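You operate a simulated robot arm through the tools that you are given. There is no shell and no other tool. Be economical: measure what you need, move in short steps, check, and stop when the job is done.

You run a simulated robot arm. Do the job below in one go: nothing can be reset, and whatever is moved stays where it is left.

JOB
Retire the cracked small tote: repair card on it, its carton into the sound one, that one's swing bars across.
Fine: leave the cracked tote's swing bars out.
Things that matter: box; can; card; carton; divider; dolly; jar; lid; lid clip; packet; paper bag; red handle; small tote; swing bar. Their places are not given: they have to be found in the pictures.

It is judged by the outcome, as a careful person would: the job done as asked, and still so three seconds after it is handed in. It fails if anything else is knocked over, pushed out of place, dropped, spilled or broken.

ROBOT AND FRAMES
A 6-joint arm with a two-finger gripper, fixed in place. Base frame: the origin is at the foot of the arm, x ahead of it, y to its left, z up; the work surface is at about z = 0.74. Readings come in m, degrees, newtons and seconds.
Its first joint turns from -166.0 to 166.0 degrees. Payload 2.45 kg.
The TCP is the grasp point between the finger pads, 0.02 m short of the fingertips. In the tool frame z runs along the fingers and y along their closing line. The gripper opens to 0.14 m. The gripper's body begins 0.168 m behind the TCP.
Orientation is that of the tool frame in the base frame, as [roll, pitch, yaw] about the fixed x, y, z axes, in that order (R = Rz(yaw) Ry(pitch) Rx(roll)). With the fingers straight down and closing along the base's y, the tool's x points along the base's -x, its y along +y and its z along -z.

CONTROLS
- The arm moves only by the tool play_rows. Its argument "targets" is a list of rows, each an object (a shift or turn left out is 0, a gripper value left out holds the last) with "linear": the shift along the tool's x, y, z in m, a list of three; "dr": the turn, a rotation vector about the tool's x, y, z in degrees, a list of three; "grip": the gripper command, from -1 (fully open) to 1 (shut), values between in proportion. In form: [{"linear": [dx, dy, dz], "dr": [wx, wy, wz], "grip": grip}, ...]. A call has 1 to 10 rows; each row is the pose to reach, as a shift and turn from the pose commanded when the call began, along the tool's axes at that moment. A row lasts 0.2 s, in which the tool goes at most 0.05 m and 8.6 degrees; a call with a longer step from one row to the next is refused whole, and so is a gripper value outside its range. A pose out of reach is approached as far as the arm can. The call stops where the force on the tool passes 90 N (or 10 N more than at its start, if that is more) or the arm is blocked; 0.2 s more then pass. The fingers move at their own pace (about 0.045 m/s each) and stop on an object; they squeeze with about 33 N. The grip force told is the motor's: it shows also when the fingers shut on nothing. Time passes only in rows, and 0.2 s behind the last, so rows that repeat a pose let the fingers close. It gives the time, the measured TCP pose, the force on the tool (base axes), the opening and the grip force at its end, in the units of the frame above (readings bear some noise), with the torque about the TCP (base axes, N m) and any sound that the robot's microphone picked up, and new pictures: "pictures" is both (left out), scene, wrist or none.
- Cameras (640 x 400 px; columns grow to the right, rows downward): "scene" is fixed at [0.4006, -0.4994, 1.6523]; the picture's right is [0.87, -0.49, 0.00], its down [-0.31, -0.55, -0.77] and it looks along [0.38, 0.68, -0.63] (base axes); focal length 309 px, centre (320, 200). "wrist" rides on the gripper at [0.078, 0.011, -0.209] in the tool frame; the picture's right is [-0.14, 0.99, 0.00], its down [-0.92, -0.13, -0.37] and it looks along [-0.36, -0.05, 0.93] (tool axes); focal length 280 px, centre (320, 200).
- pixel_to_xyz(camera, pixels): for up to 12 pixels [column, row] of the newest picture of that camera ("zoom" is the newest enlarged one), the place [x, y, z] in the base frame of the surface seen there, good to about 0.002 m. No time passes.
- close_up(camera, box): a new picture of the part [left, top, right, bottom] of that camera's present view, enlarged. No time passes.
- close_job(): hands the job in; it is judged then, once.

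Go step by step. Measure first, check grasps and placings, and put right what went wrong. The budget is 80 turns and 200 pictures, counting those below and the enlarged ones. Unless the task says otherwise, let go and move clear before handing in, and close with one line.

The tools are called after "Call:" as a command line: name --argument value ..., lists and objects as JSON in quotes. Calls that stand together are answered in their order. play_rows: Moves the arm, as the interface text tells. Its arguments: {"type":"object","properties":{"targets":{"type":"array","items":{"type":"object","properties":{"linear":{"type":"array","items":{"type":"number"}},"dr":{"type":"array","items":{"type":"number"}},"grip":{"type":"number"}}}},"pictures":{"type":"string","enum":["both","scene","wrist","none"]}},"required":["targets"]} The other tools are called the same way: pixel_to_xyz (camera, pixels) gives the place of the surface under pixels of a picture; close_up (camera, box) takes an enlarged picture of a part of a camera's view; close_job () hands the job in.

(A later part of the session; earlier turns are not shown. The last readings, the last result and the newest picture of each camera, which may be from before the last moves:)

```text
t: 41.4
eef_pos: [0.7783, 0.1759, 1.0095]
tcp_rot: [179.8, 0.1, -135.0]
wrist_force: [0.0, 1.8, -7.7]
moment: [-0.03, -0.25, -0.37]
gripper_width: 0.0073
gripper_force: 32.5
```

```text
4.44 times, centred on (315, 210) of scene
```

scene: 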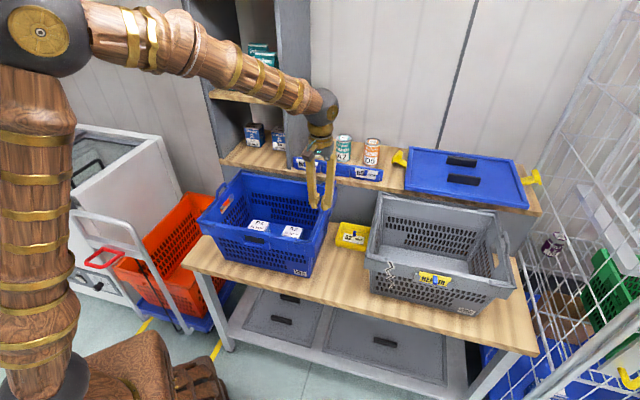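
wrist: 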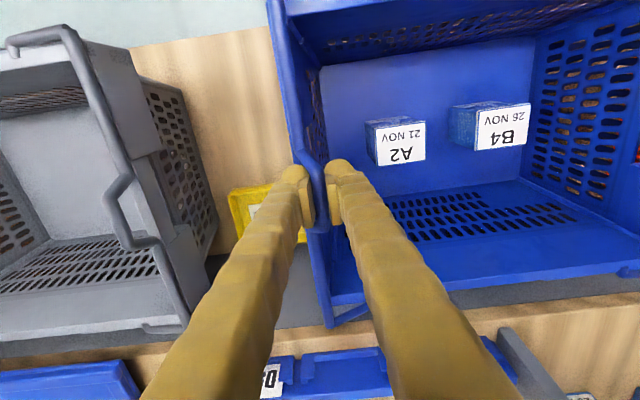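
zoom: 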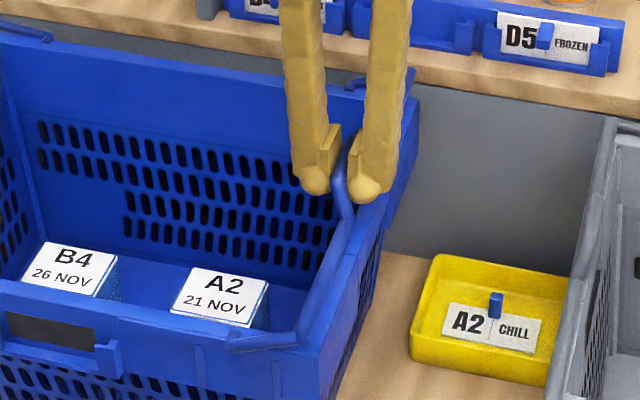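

The labels shifted ~3 px left, so the tote slid a little; the bar does seem raised. Measuring bar, pivot and cartons now.

Call:
pixel_to_xyz --camera "zoom" --pixels '[[235, 345], [270, 343], [298, 335], [318, 285], [335, 240], [345, 212], [340, 180], [352, 155], [70, 270], [228, 298], [350, 84], [405, 78]]'

Call:
pixel_to_xyz --camera "scene" --pixels '[[285, 228], [257, 225], [201, 221], [318, 243], [241, 172]]'

Call:
close_up --camera "wrist" --box '[240, 0, 400, 340]'

```text
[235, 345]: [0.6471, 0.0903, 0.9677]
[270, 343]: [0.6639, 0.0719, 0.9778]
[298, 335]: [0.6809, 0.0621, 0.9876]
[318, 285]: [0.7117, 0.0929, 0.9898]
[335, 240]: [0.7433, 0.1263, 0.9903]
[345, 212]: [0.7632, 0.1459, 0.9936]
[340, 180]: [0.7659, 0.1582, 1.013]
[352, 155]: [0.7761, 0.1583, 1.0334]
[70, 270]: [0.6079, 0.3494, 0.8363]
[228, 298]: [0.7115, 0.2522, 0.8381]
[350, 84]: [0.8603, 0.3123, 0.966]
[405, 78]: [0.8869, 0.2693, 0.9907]
```

```text
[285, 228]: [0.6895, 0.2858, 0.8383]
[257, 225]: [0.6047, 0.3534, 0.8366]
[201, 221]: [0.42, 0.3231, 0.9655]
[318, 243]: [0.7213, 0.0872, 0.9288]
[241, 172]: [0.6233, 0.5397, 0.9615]
```

```text
1.18 times, centred on (320, 170) of wrist
```

zoom: 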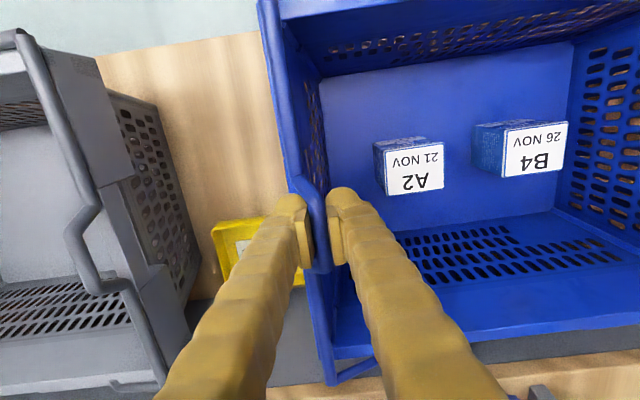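

The bar has rotated ~26°; refit: pivot z≈0.963, arm 0.048, hump height 0.030 — the tote slid ~7 mm because my first pivot estimate was low. Continuing along the corrected arc to near upright.

Call:
play_rows --targets '[{"linear": [0, 0.005, -0.0027], "grip": 1}, {"linear": [0, 0.01, -0.0047]}, {"linear": [0, 0.0154, -0.0067]}, {"linear": [0, 0.021, -0.0078]}, {"linear": [0, 0.0265, -0.0085]}, {"linear": [0, 0.032, -0.0086]}, {"linear": [0, 0.032, -0.0086]}]'

Call:
close_up --camera "scene" --box '[265, 165, 365, 255]'

Call:
pixel_to_xyz --camera "zoom" --pixels '[[70, 270], [228, 298], [235, 345], [280, 330], [290, 290], [300, 250], [310, 210]]'

```text
t: 43.0
eef_pos: [0.756, 0.1998, 1.0196]
tcp_rot: [-180.0, 0.1, -134.9]
wrist_force: [1.1, -0.7, -4.6]
moment: [-0.16, -0.24, -0.05]
gripper_width: 0.0069
gripper_force: 33.5
```

scene: 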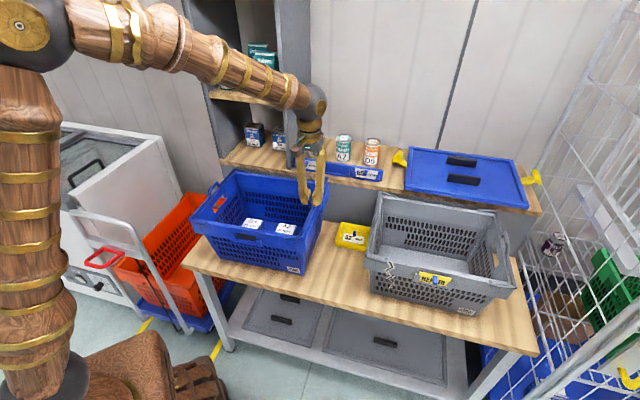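
wrist: 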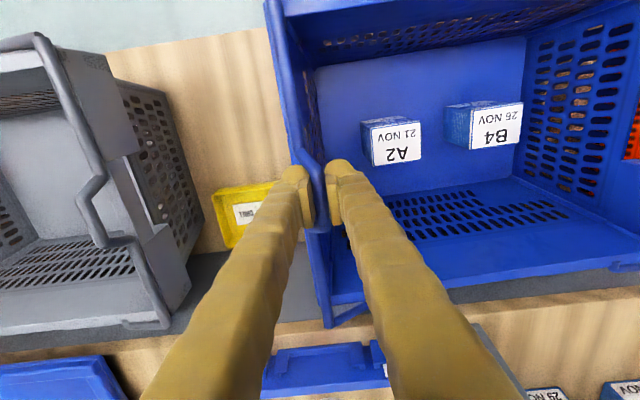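

```text
4.44 times, centred on (315, 210) of scene
```

zoom: 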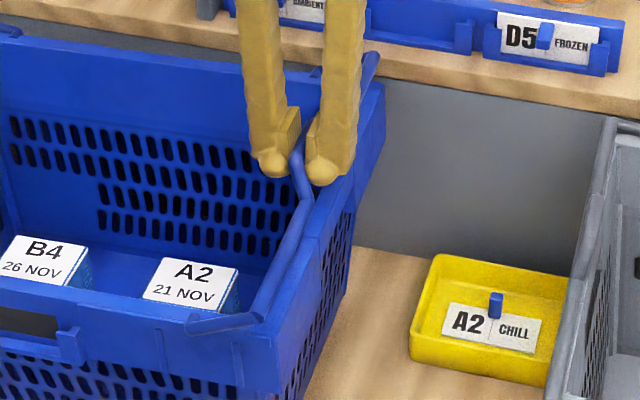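

```text
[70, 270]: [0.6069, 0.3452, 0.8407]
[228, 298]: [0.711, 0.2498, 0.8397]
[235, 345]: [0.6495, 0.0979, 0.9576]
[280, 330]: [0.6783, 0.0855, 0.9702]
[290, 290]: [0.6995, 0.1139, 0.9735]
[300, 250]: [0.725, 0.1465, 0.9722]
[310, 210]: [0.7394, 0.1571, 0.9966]
```

Gripping without turning the tool resists the bar's rotation, so the tote was dragged (~2 cm) instead. I'll reverse this last stroke, pushing the tote back, and then re-measure.

Call:
play_rows --targets '[{"linear": [0, -0.008, 0.003], "grip": 1}, {"linear": [0, -0.016, 0.006]}, {"linear": [0, -0.024, 0.012]}, {"linear": [0, -0.032, 0.018]}, {"linear": [0, -0.04, 0.024]}, {"linear": [0, -0.04, 0.024]}]'

Call:
close_up --camera "scene" --box '[195, 160, 365, 290]'

Call:
pixel_to_xyz --camera "scene" --pixels '[[204, 220], [206, 220], [226, 206], [247, 174], [262, 224], [295, 232], [243, 226], [337, 187]]'

```text
t: 44.4
eef_pos: [0.7857, 0.1692, 0.995]
tcp_rot: [180.0, 0.0, -134.9]
wrist_force: [0.0, 1.1, -2.5]
moment: [0.09, -0.12, 0.01]
gripper_width: 0.0066
gripper_force: 32.4
```

scene: 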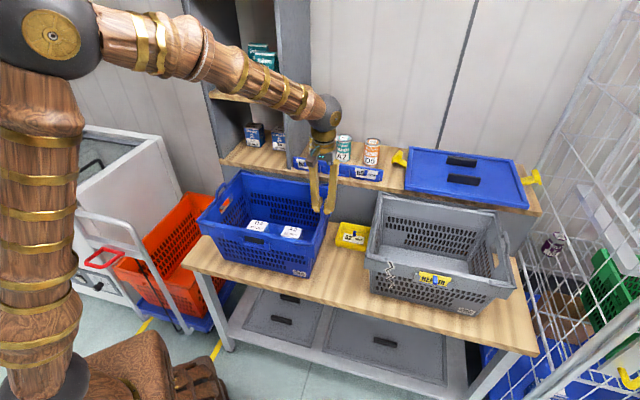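
wrist: 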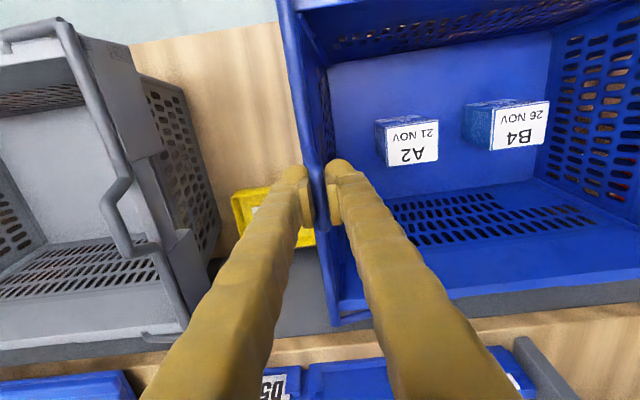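

```text
3.08 times, centred on (280, 225) of scene
```

zoom: 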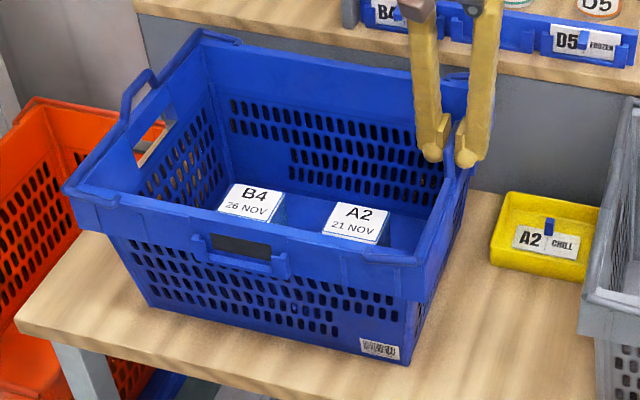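

```text
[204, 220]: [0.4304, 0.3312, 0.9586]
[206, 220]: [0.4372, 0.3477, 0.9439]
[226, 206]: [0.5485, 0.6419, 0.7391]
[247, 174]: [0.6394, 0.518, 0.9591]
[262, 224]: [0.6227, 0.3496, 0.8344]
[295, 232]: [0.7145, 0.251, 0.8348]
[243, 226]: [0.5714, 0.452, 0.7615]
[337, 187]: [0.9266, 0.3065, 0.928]
```

Tote is nearly back; about 1 cm remains. Nudging +d 1.3 cm more.

Call:
play_rows --targets '[{"linear": [0, -0.005, 0.001], "grip": 1}, {"linear": [0, -0.01, 0.002]}, {"linear": [0, -0.014, 0.003]}, {"linear": [0, -0.014, 0.003]}]' --pictures "scene"

Call:
close_up --camera "scene" --box '[190, 160, 380, 290]'

```text
t: 45.4
eef_pos: [0.7947, 0.1609, 0.9923]
tcp_rot: [-179.9, 0.0, -135.0]
wrist_force: [-0.9, 3.1, -3.5]
moment: [-0.07, 0.05, 0.04]
gripper_width: 0.0068
gripper_force: 32.2
```

scene: 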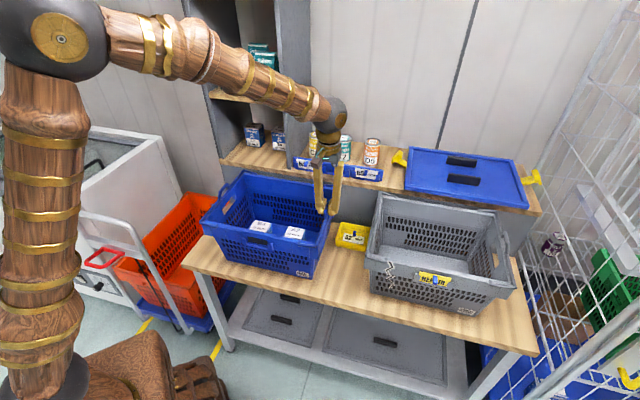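

```text
3.08 times, centred on (285, 225) of scene
```

zoom: 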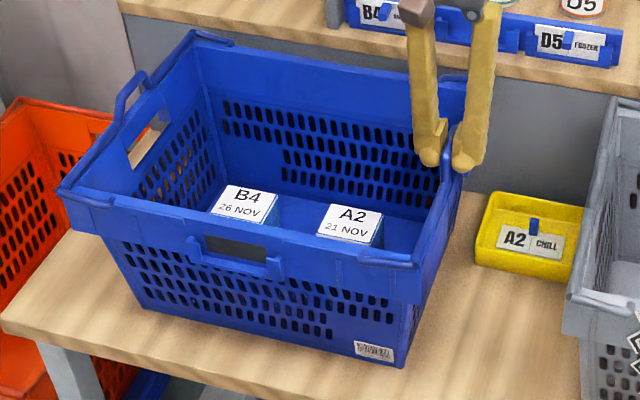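

The tote is back at its original place. I'll release, rise and lean the tool 45° outward so I can turn with the bar as it swings.

Call:
play_rows --targets '[{"linear": [0, 0, 0], "grip": 0.43}, {"linear": [0, 0, 0], "grip": 0.43}, {"linear": [0, 0, -0.03], "grip": 0.43}, {"linear": [0, -0.005, -0.065], "dr": [-7.5, 0, 0]}, {"linear": [0, -0.012, -0.065], "dr": [-15, 0, 0]}, {"linear": [0, -0.02, -0.065], "dr": [-22.5, 0, 0]}, {"linear": [0, -0.03, -0.06], "dr": [-30, 0, 0]}, {"linear": [0, -0.038, -0.055], "dr": [-37.5, 0, 0]}, {"linear": [0, -0.046, -0.05], "dr": [-45, 0, 0]}, {"linear": [0, -0.046, -0.05], "dr": [-45, 0, 0]}]'

Call:
close_up --camera "scene" --box '[285, 155, 385, 235]'

```text
t: 47.6
eef_pos: [0.8277, 0.1281, 1.0435]
tcp_rot: [134.8, 0.0, -135.0]
wrist_force: [-0.3, 0.3, -0.1]
moment: [0.02, -0.01, 0.0]
gripper_width: 0.0402
gripper_force: 0.1
```

scene: 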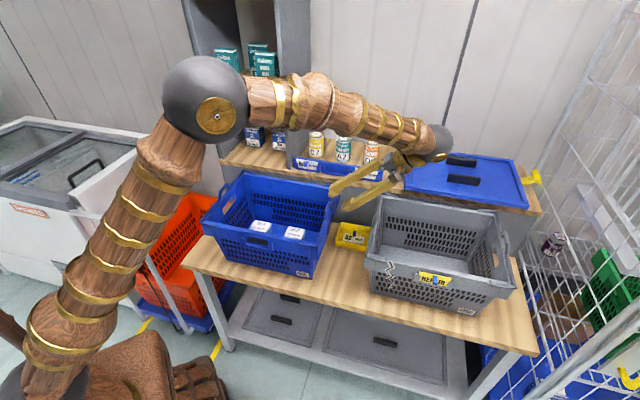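
wrist: 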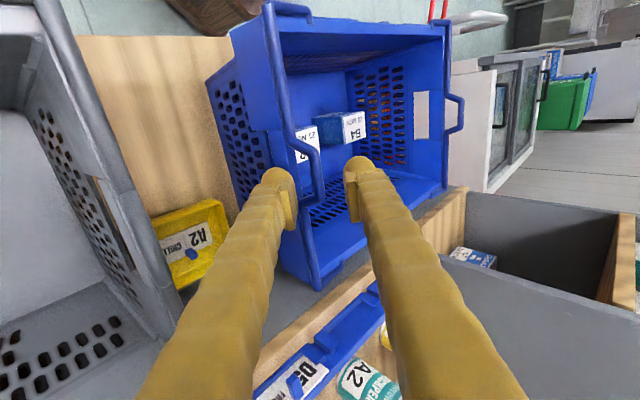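

```text
5.00 times, centred on (335, 195) of scene
```

zoom: 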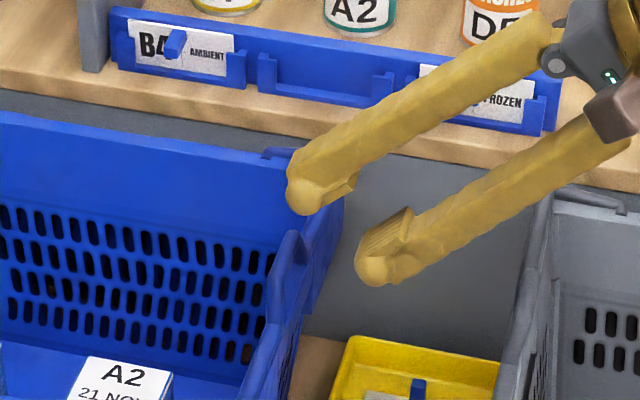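

Excellent view of the bar: hump near (316,170), pivots near (307,15) and (368,260). Measuring them precisely.

Call:
pixel_to_xyz --camera "wrist" --pixels '[[314, 155], [317, 165], [319, 178], [321, 190], [276, 6], [300, 11], [307, 16], [277, 60], [340, 272], [362, 260], [307, 250], [293, 120]]'

Call:
close_up --camera "wrist" --box '[240, 0, 400, 100]'

Call:
close_up --camera "wrist" --box '[260, 110, 400, 300]'

```text
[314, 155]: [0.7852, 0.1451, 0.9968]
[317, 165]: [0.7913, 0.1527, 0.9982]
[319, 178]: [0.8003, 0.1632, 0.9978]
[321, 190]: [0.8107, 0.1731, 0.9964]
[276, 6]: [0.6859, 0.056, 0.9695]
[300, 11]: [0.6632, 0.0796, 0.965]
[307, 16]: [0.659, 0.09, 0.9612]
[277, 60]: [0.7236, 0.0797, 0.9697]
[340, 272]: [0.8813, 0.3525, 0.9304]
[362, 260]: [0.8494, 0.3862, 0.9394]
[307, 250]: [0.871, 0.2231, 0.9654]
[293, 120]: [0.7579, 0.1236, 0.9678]
```

```text
4.00 times, centred on (320, 50) of wrist
```

zoom: 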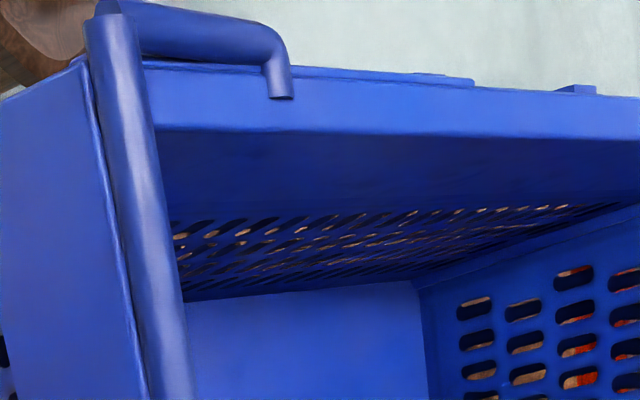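

```text
2.11 times, centred on (330, 205) of wrist
```

zoom: 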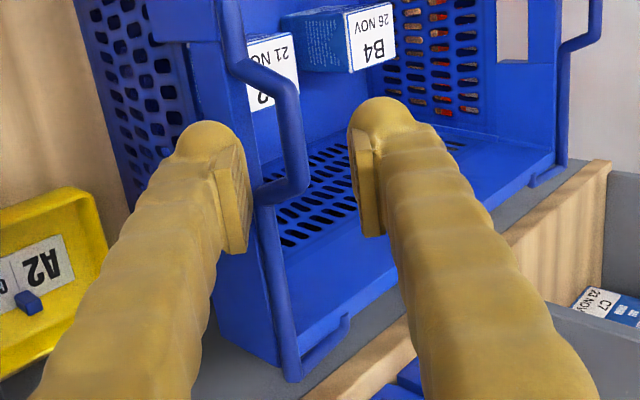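

Refined: pivot at d≈0.401, z≈0.9585; hump centre d≈0.4515, z≈0.994. Advancing 5.8 cm along the tool axis and pinching the hump.

Call:
play_rows --targets '[{"linear": [0, -0.0045, 0.015]}, {"linear": [0, -0.0045, 0.035]}, {"linear": [0, -0.0045, 0.05]}, {"linear": [0, -0.0045, 0.0575]}, {"linear": [0, -0.0045, 0.0575], "grip": 1}, {"linear": [0, -0.0045, 0.0575], "grip": 1}, {"linear": [0, -0.0045, 0.0575], "grip": 1}]'

Call:
close_up --camera "scene" --box '[285, 165, 365, 225]'

Call:
close_up --camera "wrist" --box '[240, 100, 400, 240]'

```text
t: 49.2
eef_pos: [0.8005, 0.1552, 0.9986]
tcp_rot: [135.0, 0.1, -134.8]
wrist_force: [-0.6, 1.2, 0.4]
moment: [-0.31, 0.21, -0.38]
gripper_width: 0.0108
gripper_force: 31.7
```

scene: 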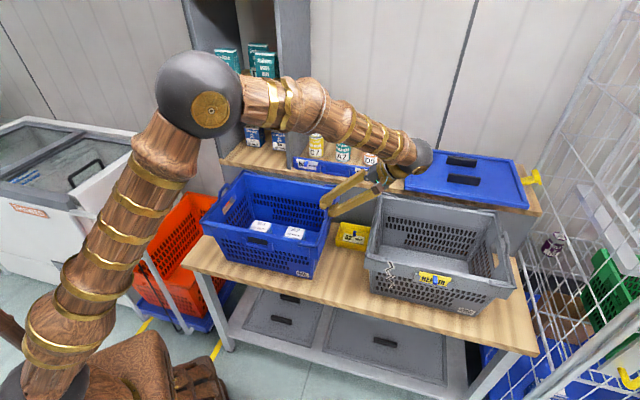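
wrist: 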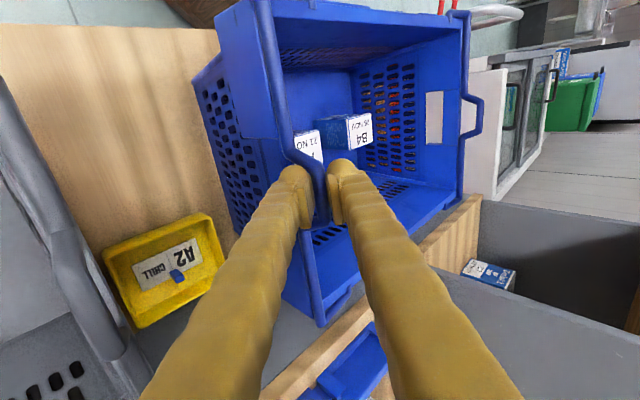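

```text
6.67 times, centred on (325, 195) of scene
```

zoom: 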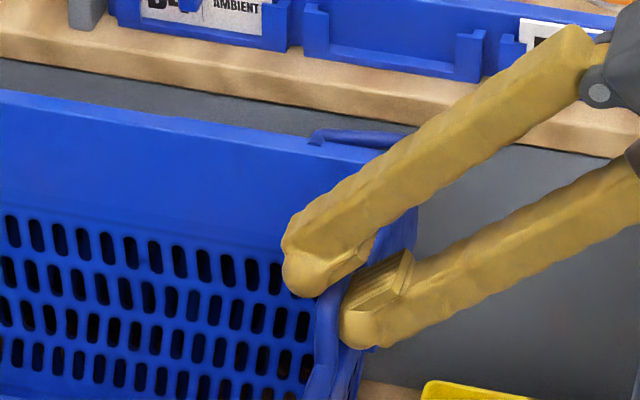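

```text
2.86 times, centred on (320, 170) of wrist
```

zoom: 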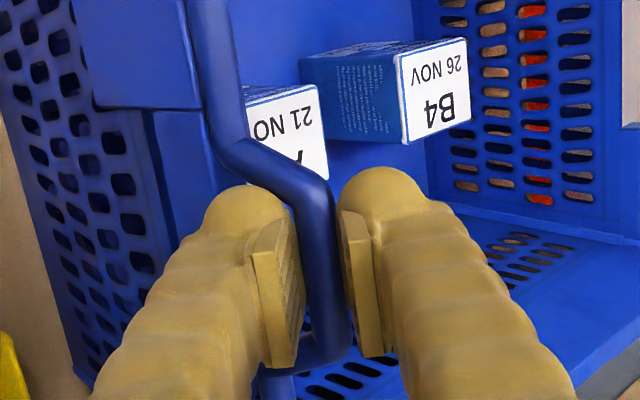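

Hump pinched cleanly (tube visible between pads). Now rotating tool and bar together about the pivot, first 40°.

Call:
play_rows --targets '[{"linear": [0, 0.0095, -0.0008], "dr": [8, 0, 0], "grip": 1}, {"linear": [0, 0.019, -0.0004], "dr": [16, 0, 0]}, {"linear": [0, 0.0284, 0.0015], "dr": [24, 0, 0]}, {"linear": [0, 0.0374, 0.0046], "dr": [32, 0, 0]}, {"linear": [0, 0.0459, 0.0088], "dr": [40, 0, 0]}, {"linear": [0, 0.0459, 0.0088], "dr": [40, 0, 0]}]'

Call:
close_up --camera "scene" --box '[190, 160, 380, 290]'

```text
t: 50.6
eef_pos: [0.7738, 0.1827, 1.0249]
tcp_rot: [175.1, 0.0, -134.9]
wrist_force: [4.8, -2.0, 11.5]
moment: [0.07, -0.13, -0.69]
gripper_width: 0.0104
gripper_force: 33.0
```

scene: 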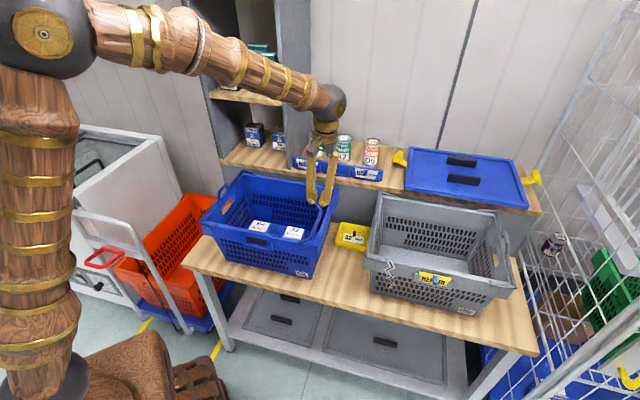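
wrist: 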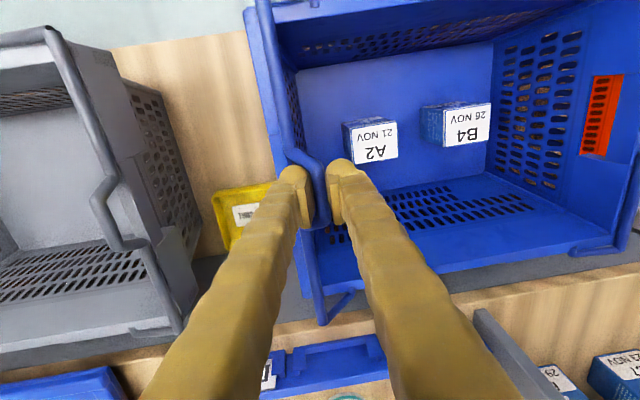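

```text
3.08 times, centred on (285, 225) of scene
```

zoom: 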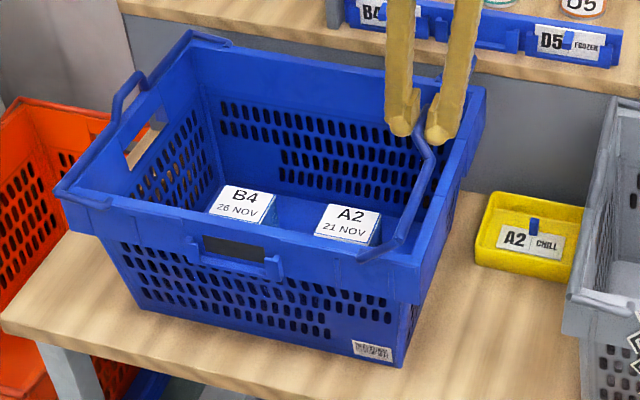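

Works well: the bar is at ~40° and the tote stayed put. Continuing to ~88° with a slight upward correction.

Call:
play_rows --targets '[{"linear": [0, 0.0096, -0.0018], "dr": [8, 0, 0], "grip": 1}, {"linear": [0, 0.0191, -0.0019], "dr": [16, 0, 0]}, {"linear": [0, 0.0285, -0.0001], "dr": [24, 0, 0]}, {"linear": [0, 0.0376, 0.003], "dr": [32, 0, 0]}, {"linear": [0, 0.046, 0.0074], "dr": [40, 0, 0]}, {"linear": [0, 0.0538, 0.0127], "dr": [48, 0, 0]}, {"linear": [0, 0.0538, 0.0127], "dr": [48, 0, 0]}]'

Call:
close_up --camera "scene" --box '[190, 160, 380, 290]'

```text
t: 52.2
eef_pos: [0.7348, 0.2195, 1.0152]
tcp_rot: [-137.0, 0.0, -135.0]
wrist_force: [2.4, 0.0, 0.1]
moment: [0.28, -0.15, -0.56]
gripper_width: 0.0085
gripper_force: 32.8
```

scene: 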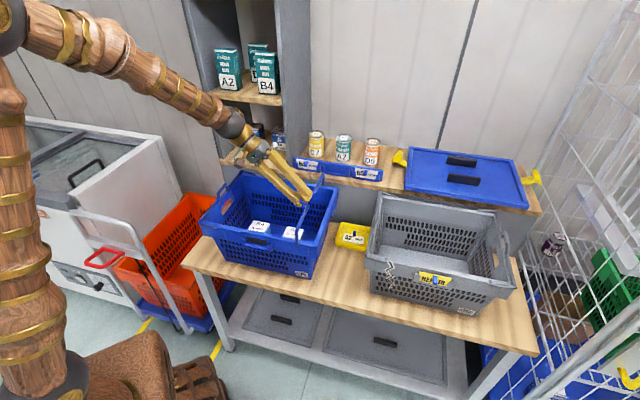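
wrist: 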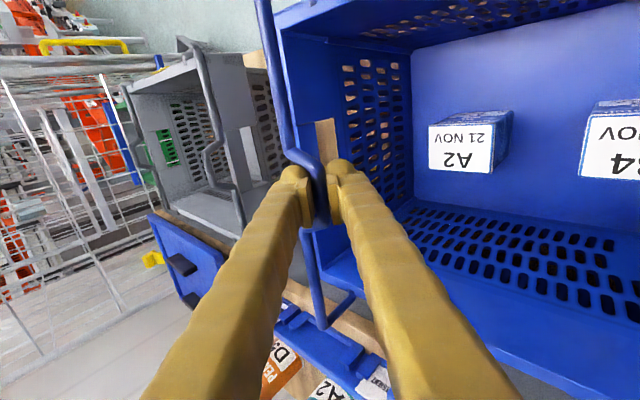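

```text
3.08 times, centred on (285, 225) of scene
```

zoom: 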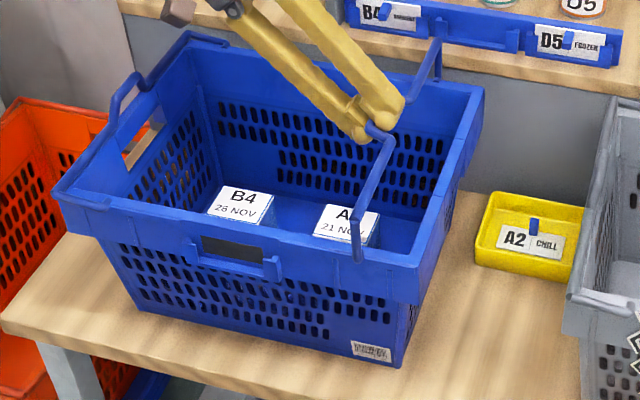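

Bar upright at ~88° with the tote unmoved. Continuing to ~110°.

Call:
play_rows --targets '[{"linear": [0, 0.0096, -0.0009], "dr": [8, 0, 0], "grip": 1}, {"linear": [0, 0.019, -0.0004], "dr": [16, 0, 0]}, {"linear": [0, 0.0261, 0.0008], "dr": [22, 0, 0]}, {"linear": [0, 0.0261, 0.0008], "dr": [22, 0, 0]}]'

Call:
close_up --camera "scene" --box '[190, 160, 380, 290]'

```text
t: 53.2
eef_pos: [0.7225, 0.2335, 0.9986]
tcp_rot: [-115.0, 0.0, -134.9]
wrist_force: [3.5, 2.6, 0.2]
moment: [0.45, -0.39, -0.09]
gripper_width: 0.0074
gripper_force: 33.0
```

scene: 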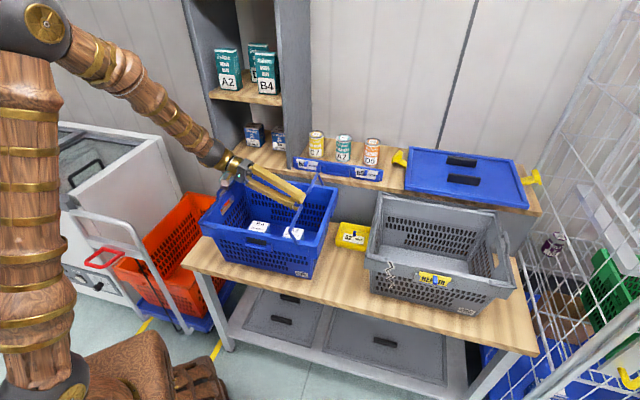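
wrist: 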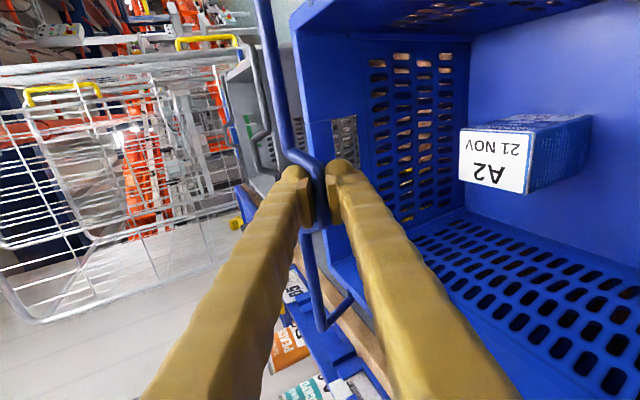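

```text
3.08 times, centred on (285, 225) of scene
```

zoom: 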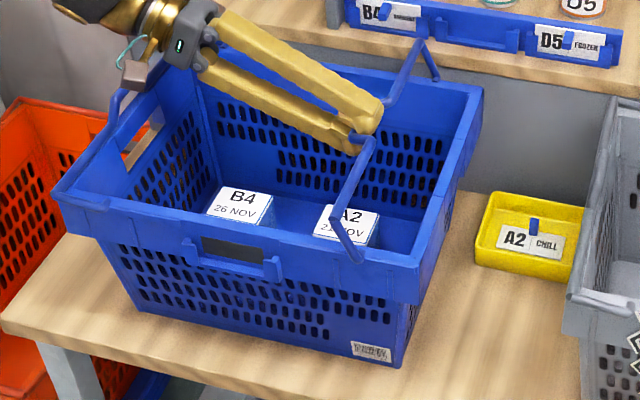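

Bar is past vertical (~112°). I'll loosen the grip so it rests on the lower finger, and lower it along the arc with decreasing lean.

Call:
play_rows --targets '[{"linear": [0, 0, 0], "grip": 0.63}, {"linear": [0, 0, 0], "grip": 0.63}, {"linear": [0, 0.0103, 0.0], "dr": [-3.5, 0, 0]}, {"linear": [0, 0.0206, 0.0], "dr": [-7, 0, 0]}, {"linear": [0, 0.0278, 0.0025], "dr": [-11, 0, 0]}, {"linear": [0, 0.0348, 0.0051], "dr": [-15, 0, 0]}, {"linear": [0, 0.0348, 0.0051], "dr": [-15, 0, 0]}]'

Call:
close_up --camera "scene" --box '[190, 160, 380, 290]'

```text
t: 54.8
eef_pos: [0.7144, 0.2413, 0.9646]
tcp_rot: [-130.2, 0.0, -134.9]
wrist_force: [0.2, 1.4, 0.1]
moment: [-0.01, -0.01, 0.0]
gripper_width: 0.0267
gripper_force: 0.5
```

scene: 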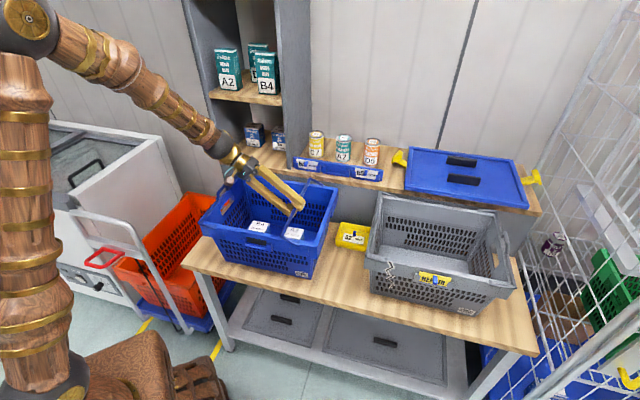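
wrist: 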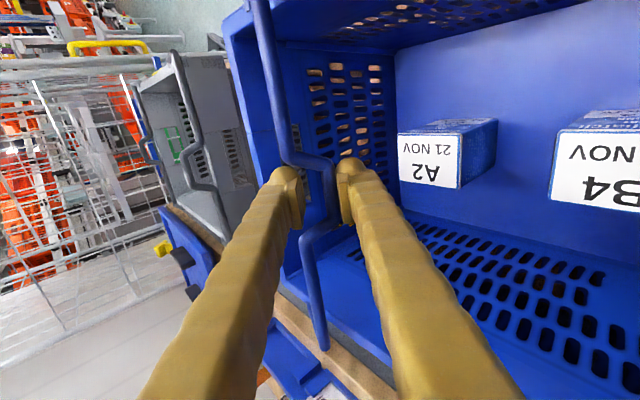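

```text
3.08 times, centred on (285, 225) of scene
```

zoom: 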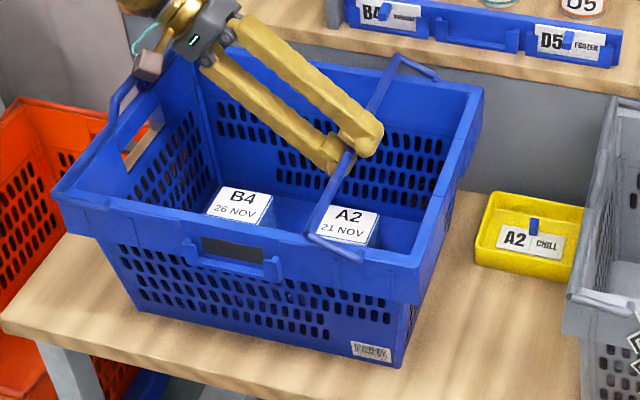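

Bar rests on the lower finger at ~150°. Following it down to rest with less lean.

Call:
play_rows --targets '[{"linear": [0, 0.0043, 0.0066], "dr": [-5, 0, 0]}, {"linear": [0, 0.0086, 0.0132], "dr": [-10, 0, 0]}, {"linear": [0, 0.0128, 0.0197], "dr": [-15, 0, 0]}, {"linear": [0, 0.0171, 0.0263], "dr": [-20, 0, 0]}, {"linear": [0, 0.0171, 0.0263], "dr": [-20, 0, 0], "grip": 0.43}, {"linear": [0, 0.0171, 0.0263], "dr": [-20, 0, 0], "grip": 0.43}]'

Call:
close_up --camera "scene" --box '[190, 160, 380, 290]'

```text
t: 56.2
eef_pos: [0.7212, 0.234, 0.9345]
tcp_rot: [-150.0, 0.0, -134.9]
wrist_force: [-0.1, -0.1, 0.6]
moment: [-0.03, -0.02, 0.01]
gripper_width: 0.0399
gripper_force: 0.0
```

scene: 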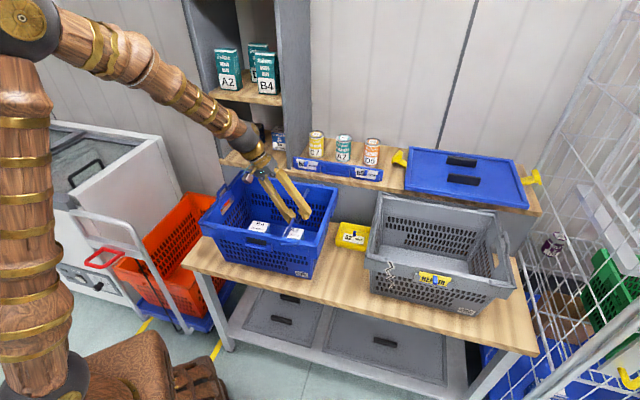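
wrist: 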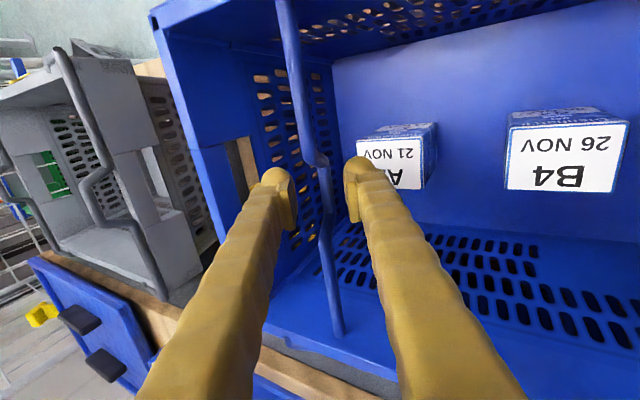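

```text
3.08 times, centred on (285, 225) of scene
```

zoom: 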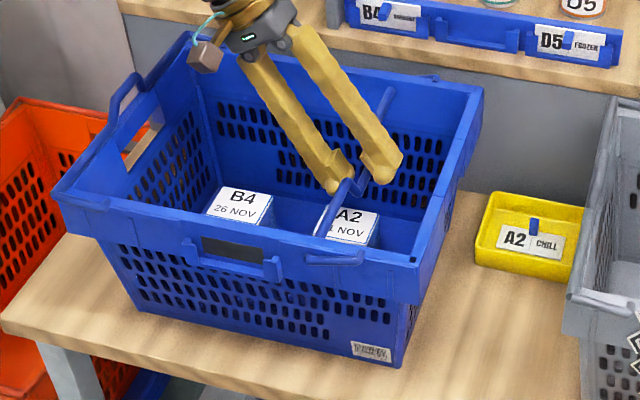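

The right bar is lying across. Withdrawing along the tool axis, then crossing over to the left bar with the tool leaning 45° the other way.

Call:
play_rows --targets '[{"linear": [0, 0, -0.04], "grip": 0.43}, {"linear": [0, 0, -0.08]}, {"linear": [0, 0, -0.12]}, {"linear": [0, 0.0173, -0.1601], "dr": [2, 0, 0]}, {"linear": [0, 0.0419, -0.1974], "dr": [5, 0, 0]}, {"linear": [0, 0.0784, -0.2242], "dr": [8, 0, 0]}, {"linear": [0, 0.1174, -0.2467], "dr": [11, 0, 0]}, {"linear": [0, 0.1563, -0.2692], "dr": [13, 0, 0]}, {"linear": [0, 0.1935, -0.2849], "dr": [15, 0, 0]}, {"linear": [0, 0.2079, -0.2759], "dr": [15, 0, 0]}]'

Call:
close_up --camera "scene" --box '[190, 150, 380, 290]'

```text
t: 58.6
eef_pos: [0.5115, 0.4518, 1.0389]
tcp_rot: [-134.2, -2.7, -136.4]
wrist_force: [-1.1, 1.1, 0.3]
moment: [0.03, -0.08, 0.06]
gripper_width: 0.04
gripper_force: 0.0
stopped in row 10: the arm was blocked; the commanded pose is now the measured one
```

scene: 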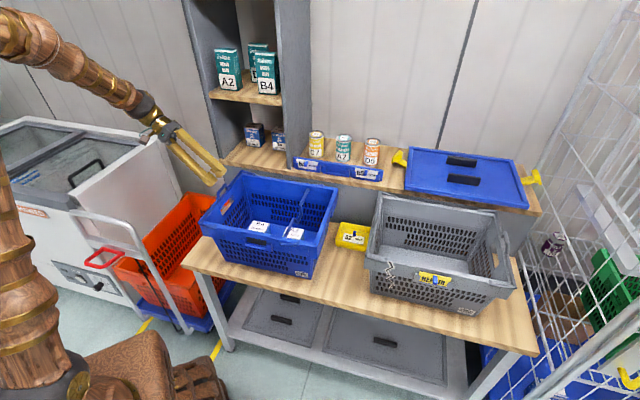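
wrist: 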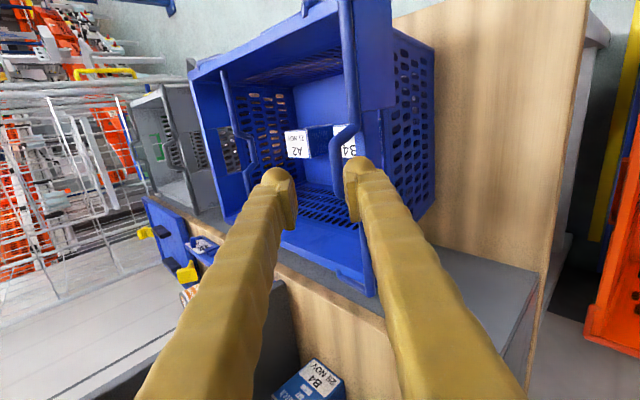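

```text
2.86 times, centred on (285, 220) of scene
```

zoom: 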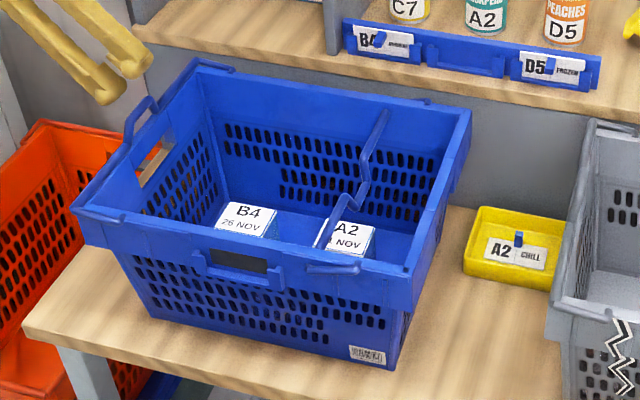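

The right bar lies across properly. The 45° lean over the left end hit a joint limit (no contact force), so I'll use a smaller lean (~22°) there and straighten the tool.

Call:
play_rows --targets '[{"linear": [0, -0.008, -0.006], "dr": [-6, -0.7, 0.2]}, {"linear": [0, -0.016, -0.012], "dr": [-12, -1.4, 0.5]}, {"linear": [0, -0.024, -0.0184], "dr": [-18, -2.1, 0.7]}, {"linear": [0, -0.024, -0.0184], "dr": [-23.8, -2.9, 1.0]}, {"linear": [0, -0.024, -0.0184], "dr": [-23.8, -2.9, 1.0]}]'

```text
t: 59.8
eef_pos: [0.5219, 0.4457, 1.056]
tcp_rot: [-157.9, -0.8, -136.5]
wrist_force: [0.5, -0.3, -0.4]
moment: [-0.01, 0.0, -0.01]
gripper_width: 0.0401
gripper_force: 0.1
```

scene: 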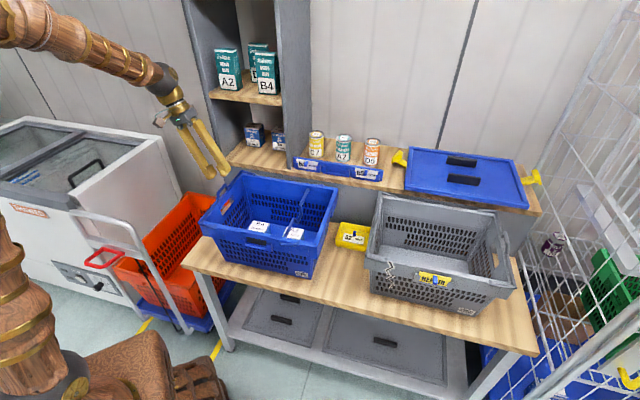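
wrist: 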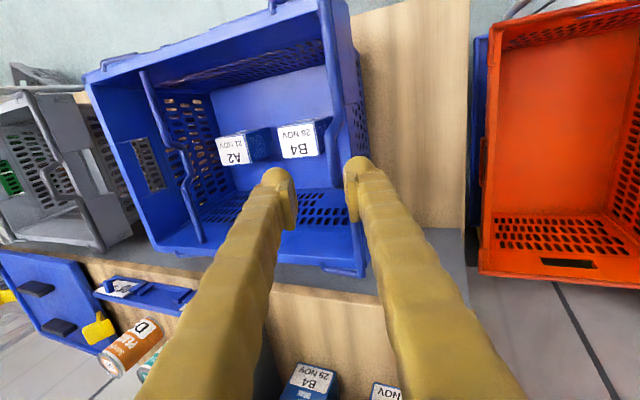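

Orientation nearly right (1.5° yaw off). Measuring the left hump and pivots from this view.

Call:
close_up --camera "wrist" --box '[250, 0, 410, 290]'

Call:
close_up --camera "scene" --box '[195, 155, 255, 230]'

Call:
pixel_to_xyz --camera "wrist" --pixels '[[334, 100], [331, 130], [326, 145], [325, 155], [327, 165], [329, 175], [332, 183], [345, 210], [362, 272], [330, 268], [271, 3], [324, 15]]'

```text
1.38 times, centred on (330, 145) of wrist
```

zoom: 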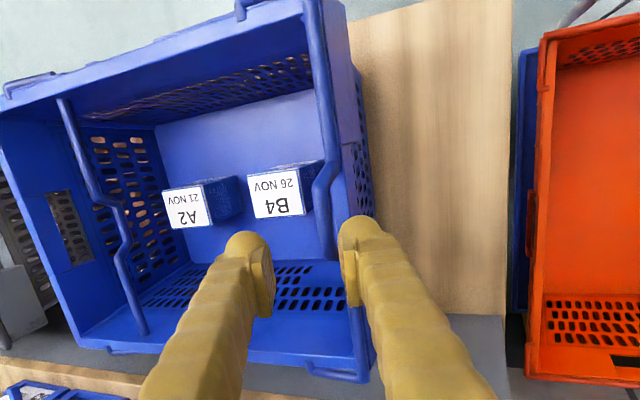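

```text
5.33 times, centred on (225, 192) of scene
```

zoom: 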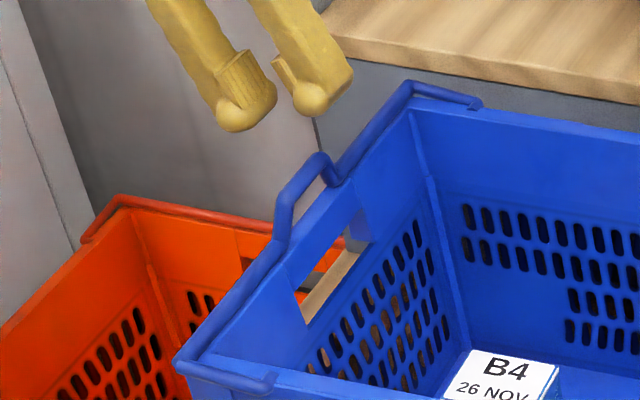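

```text
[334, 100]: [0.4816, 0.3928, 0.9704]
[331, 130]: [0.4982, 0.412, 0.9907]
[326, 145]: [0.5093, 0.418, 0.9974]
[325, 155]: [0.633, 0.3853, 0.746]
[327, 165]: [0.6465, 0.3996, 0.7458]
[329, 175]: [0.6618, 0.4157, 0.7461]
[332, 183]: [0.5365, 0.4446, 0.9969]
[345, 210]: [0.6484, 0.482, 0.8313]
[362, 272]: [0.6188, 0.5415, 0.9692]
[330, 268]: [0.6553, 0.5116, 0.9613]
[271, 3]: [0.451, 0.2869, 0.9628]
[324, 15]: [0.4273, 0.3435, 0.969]
```

Left hump centre: d≈0.064, z≈0.993, n≈0.676; pivot d≈0.1145. Correcting yaw, aligning and moving in, then pinching.

Call:
play_rows --targets '[{"linear": [0.008, 0.0143, 0.0], "dr": [0, -1.3, -1.1]}, {"linear": [0.008, 0.0143, 0.0], "dr": [0, -1.3, -1.1]}, {"linear": [0.008, 0.0143, 0.02], "dr": [0, -1.3, -1.1]}, {"linear": [0.008, 0.0143, 0.04], "dr": [0, -1.3, -1.1]}, {"linear": [0.008, 0.0143, 0.0542], "dr": [0, -1.3, -1.1]}, {"linear": [0.008, 0.0143, 0.0542], "dr": [0, -1.3, -1.1]}]'

Call:
close_up --camera "wrist" --box '[240, 100, 400, 240]'

Call:
close_up --camera "scene" --box '[195, 155, 255, 230]'

```text
t: 61.2
eef_pos: [0.513, 0.4401, 1.0118]
tcp_rot: [-158.1, 1.1, -134.0]
wrist_force: [1.0, 0.7, 0.0]
moment: [0.0, 0.0, -0.02]
gripper_width: 0.0401
gripper_force: 0.1
```

scene: 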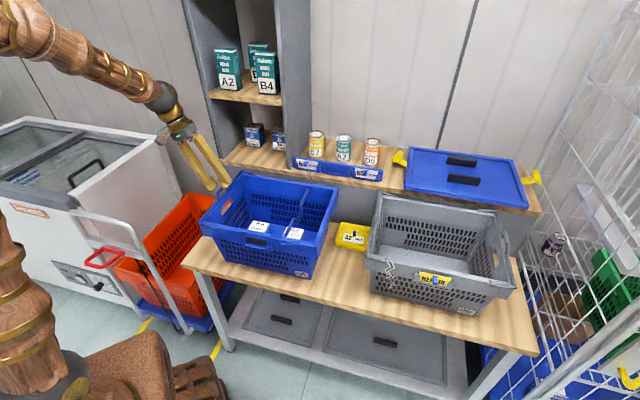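
wrist: 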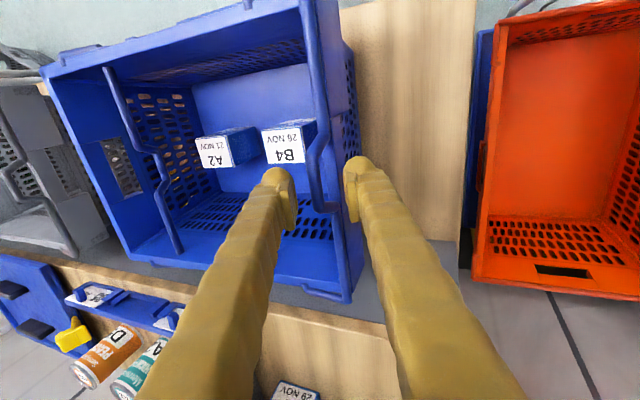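

```text
2.86 times, centred on (320, 170) of wrist
```

zoom: 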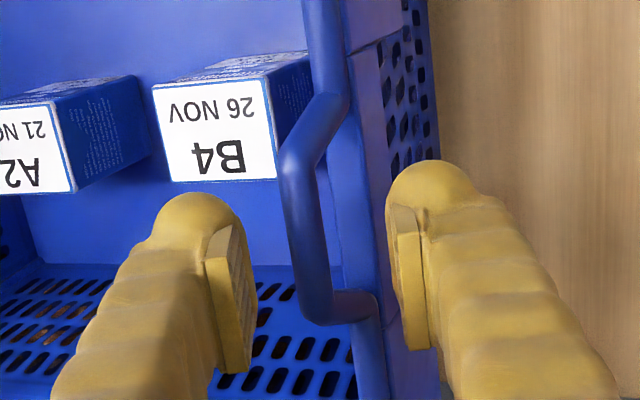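

```text
5.33 times, centred on (225, 192) of scene
```

zoom: 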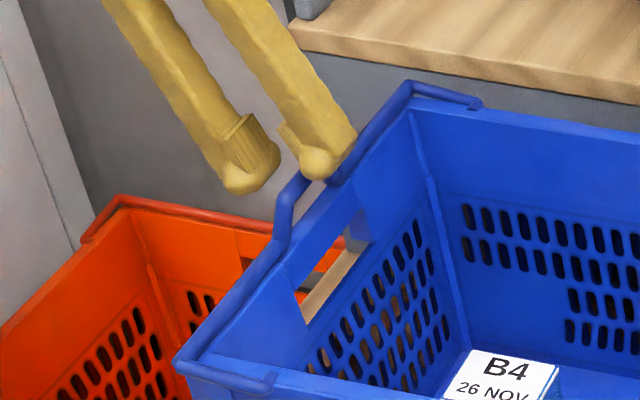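

Position is ~1 cm short and slightly over-turned. Re-measuring the hump before the final approach.

Call:
pixel_to_xyz --camera "wrist" --pixels '[[311, 157], [312, 165], [313, 173], [315, 181], [316, 189], [319, 197], [310, 173], [317, 130], [328, 230]]'

```text
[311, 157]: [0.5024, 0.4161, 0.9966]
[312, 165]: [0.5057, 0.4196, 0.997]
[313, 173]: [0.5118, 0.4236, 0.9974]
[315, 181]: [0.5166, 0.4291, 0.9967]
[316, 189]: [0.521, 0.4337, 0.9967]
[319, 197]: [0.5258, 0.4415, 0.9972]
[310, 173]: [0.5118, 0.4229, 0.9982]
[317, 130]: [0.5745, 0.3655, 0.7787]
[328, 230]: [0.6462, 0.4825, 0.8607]
```

Hump centre is d≈0.0615, z≈0.9935. Final small approach and pinch.

Call:
play_rows --targets '[{"linear": [0, -0.0024, 0.006], "dr": [0, 1.4, 0.5]}, {"linear": [0, -0.0024, 0.0127], "dr": [0, 1.4, 0.5]}, {"linear": [0, -0.0024, 0.0127], "dr": [0, 1.4, 0.5]}, {"linear": [0, -0.0024, 0.0127], "dr": [0, 1.4, 0.5], "grip": 1}, {"linear": [0, -0.0024, 0.0127], "dr": [0, 1.4, 0.5], "grip": 1}, {"linear": [0, -0.0024, 0.0127], "dr": [0, 1.4, 0.5], "grip": 1}]'

Call:
close_up --camera "wrist" --box '[240, 100, 400, 240]'

Call:
close_up --camera "scene" --box '[190, 150, 380, 290]'

```text
t: 62.6
eef_pos: [0.5171, 0.4382, 1.0052]
tcp_rot: [-158.0, 0.2, -134.8]
wrist_force: [2.4, -5.7, 18.0]
moment: [-0.55, 0.16, 0.52]
gripper_width: 0.0088
gripper_force: 31.2
```

scene: 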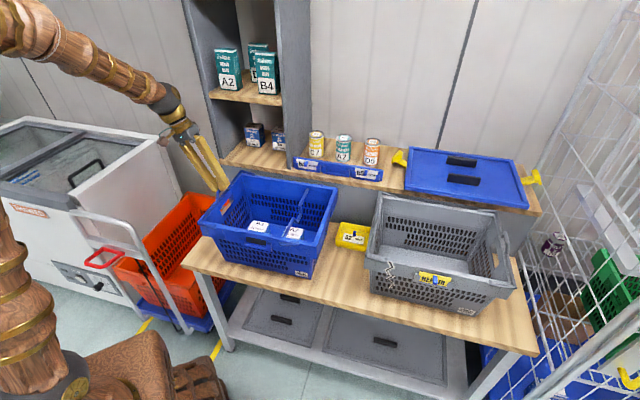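
wrist: 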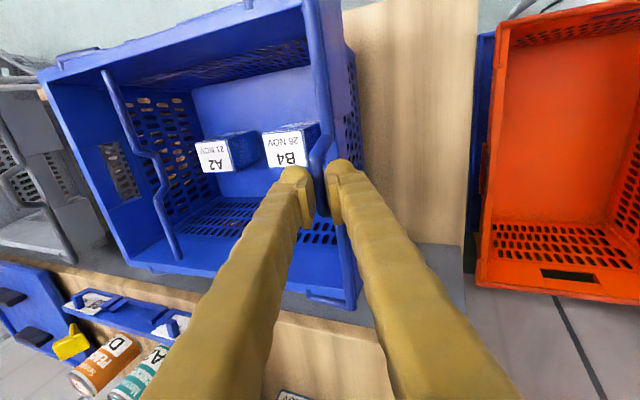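

```text
2.86 times, centred on (320, 170) of wrist
```

zoom: 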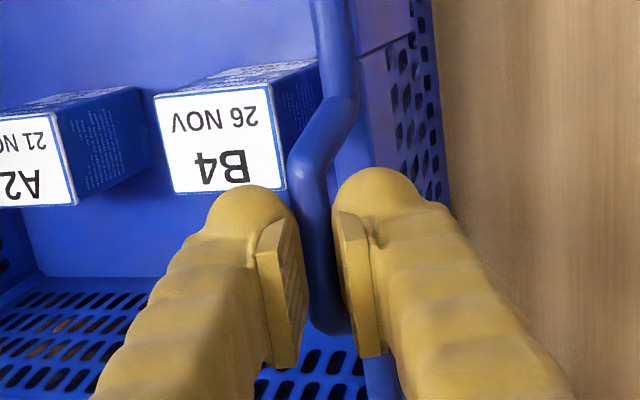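

```text
2.86 times, centred on (285, 220) of scene
```

zoom: 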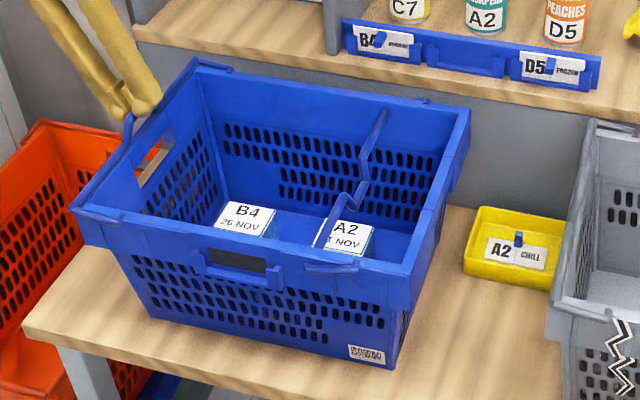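

Pinched but with 18 N upward force; the fingers sit slightly too far (+n) over the far hump leg. I'll reopen, shift 6 mm toward −n and re-pinch.

Call:
play_rows --targets '[{"linear": [0, 0, 0], "grip": 0.6}, {"linear": [0, 0, -0.006], "grip": 0.6}, {"linear": [0.007, -0.0005, -0.006], "grip": 0.6}, {"linear": [0.007, -0.0005, 0.001], "grip": 0.6}, {"linear": [0.007, -0.0005, 0.001], "grip": 1}, {"linear": [0.007, -0.0005, 0.001], "grip": 1}, {"linear": [0.007, -0.0005, 0.001], "grip": 1}]' --pictures "wrist"

Call:
close_up --camera "wrist" --box '[240, 100, 400, 240]'

```text
t: 64.2
eef_pos: [0.5125, 0.4308, 1.0037]
tcp_rot: [-157.9, 0.2, -134.8]
wrist_force: [2.3, -4.3, 5.5]
moment: [-0.48, 0.35, 0.51]
gripper_width: 0.0102
gripper_force: 33.3
```

wrist: 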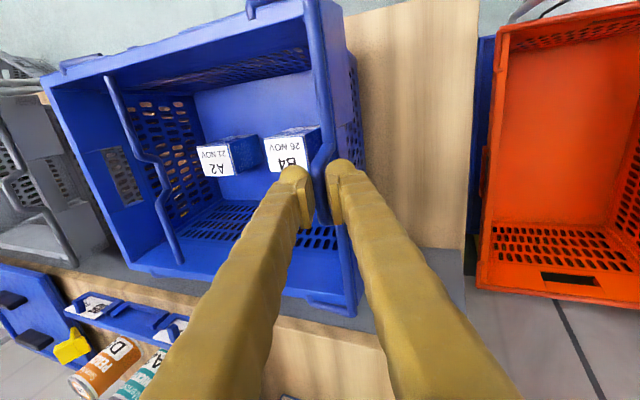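

```text
2.86 times, centred on (320, 170) of wrist
```

zoom: 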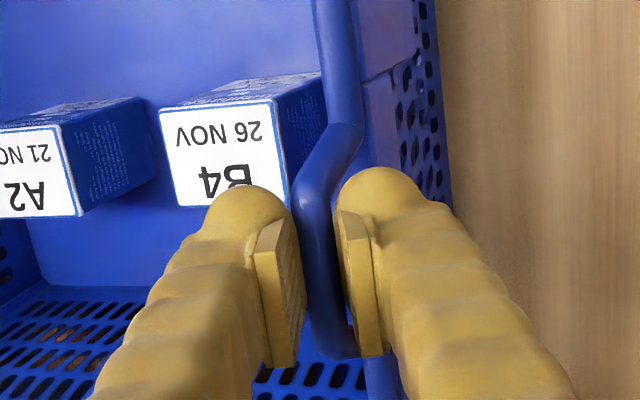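

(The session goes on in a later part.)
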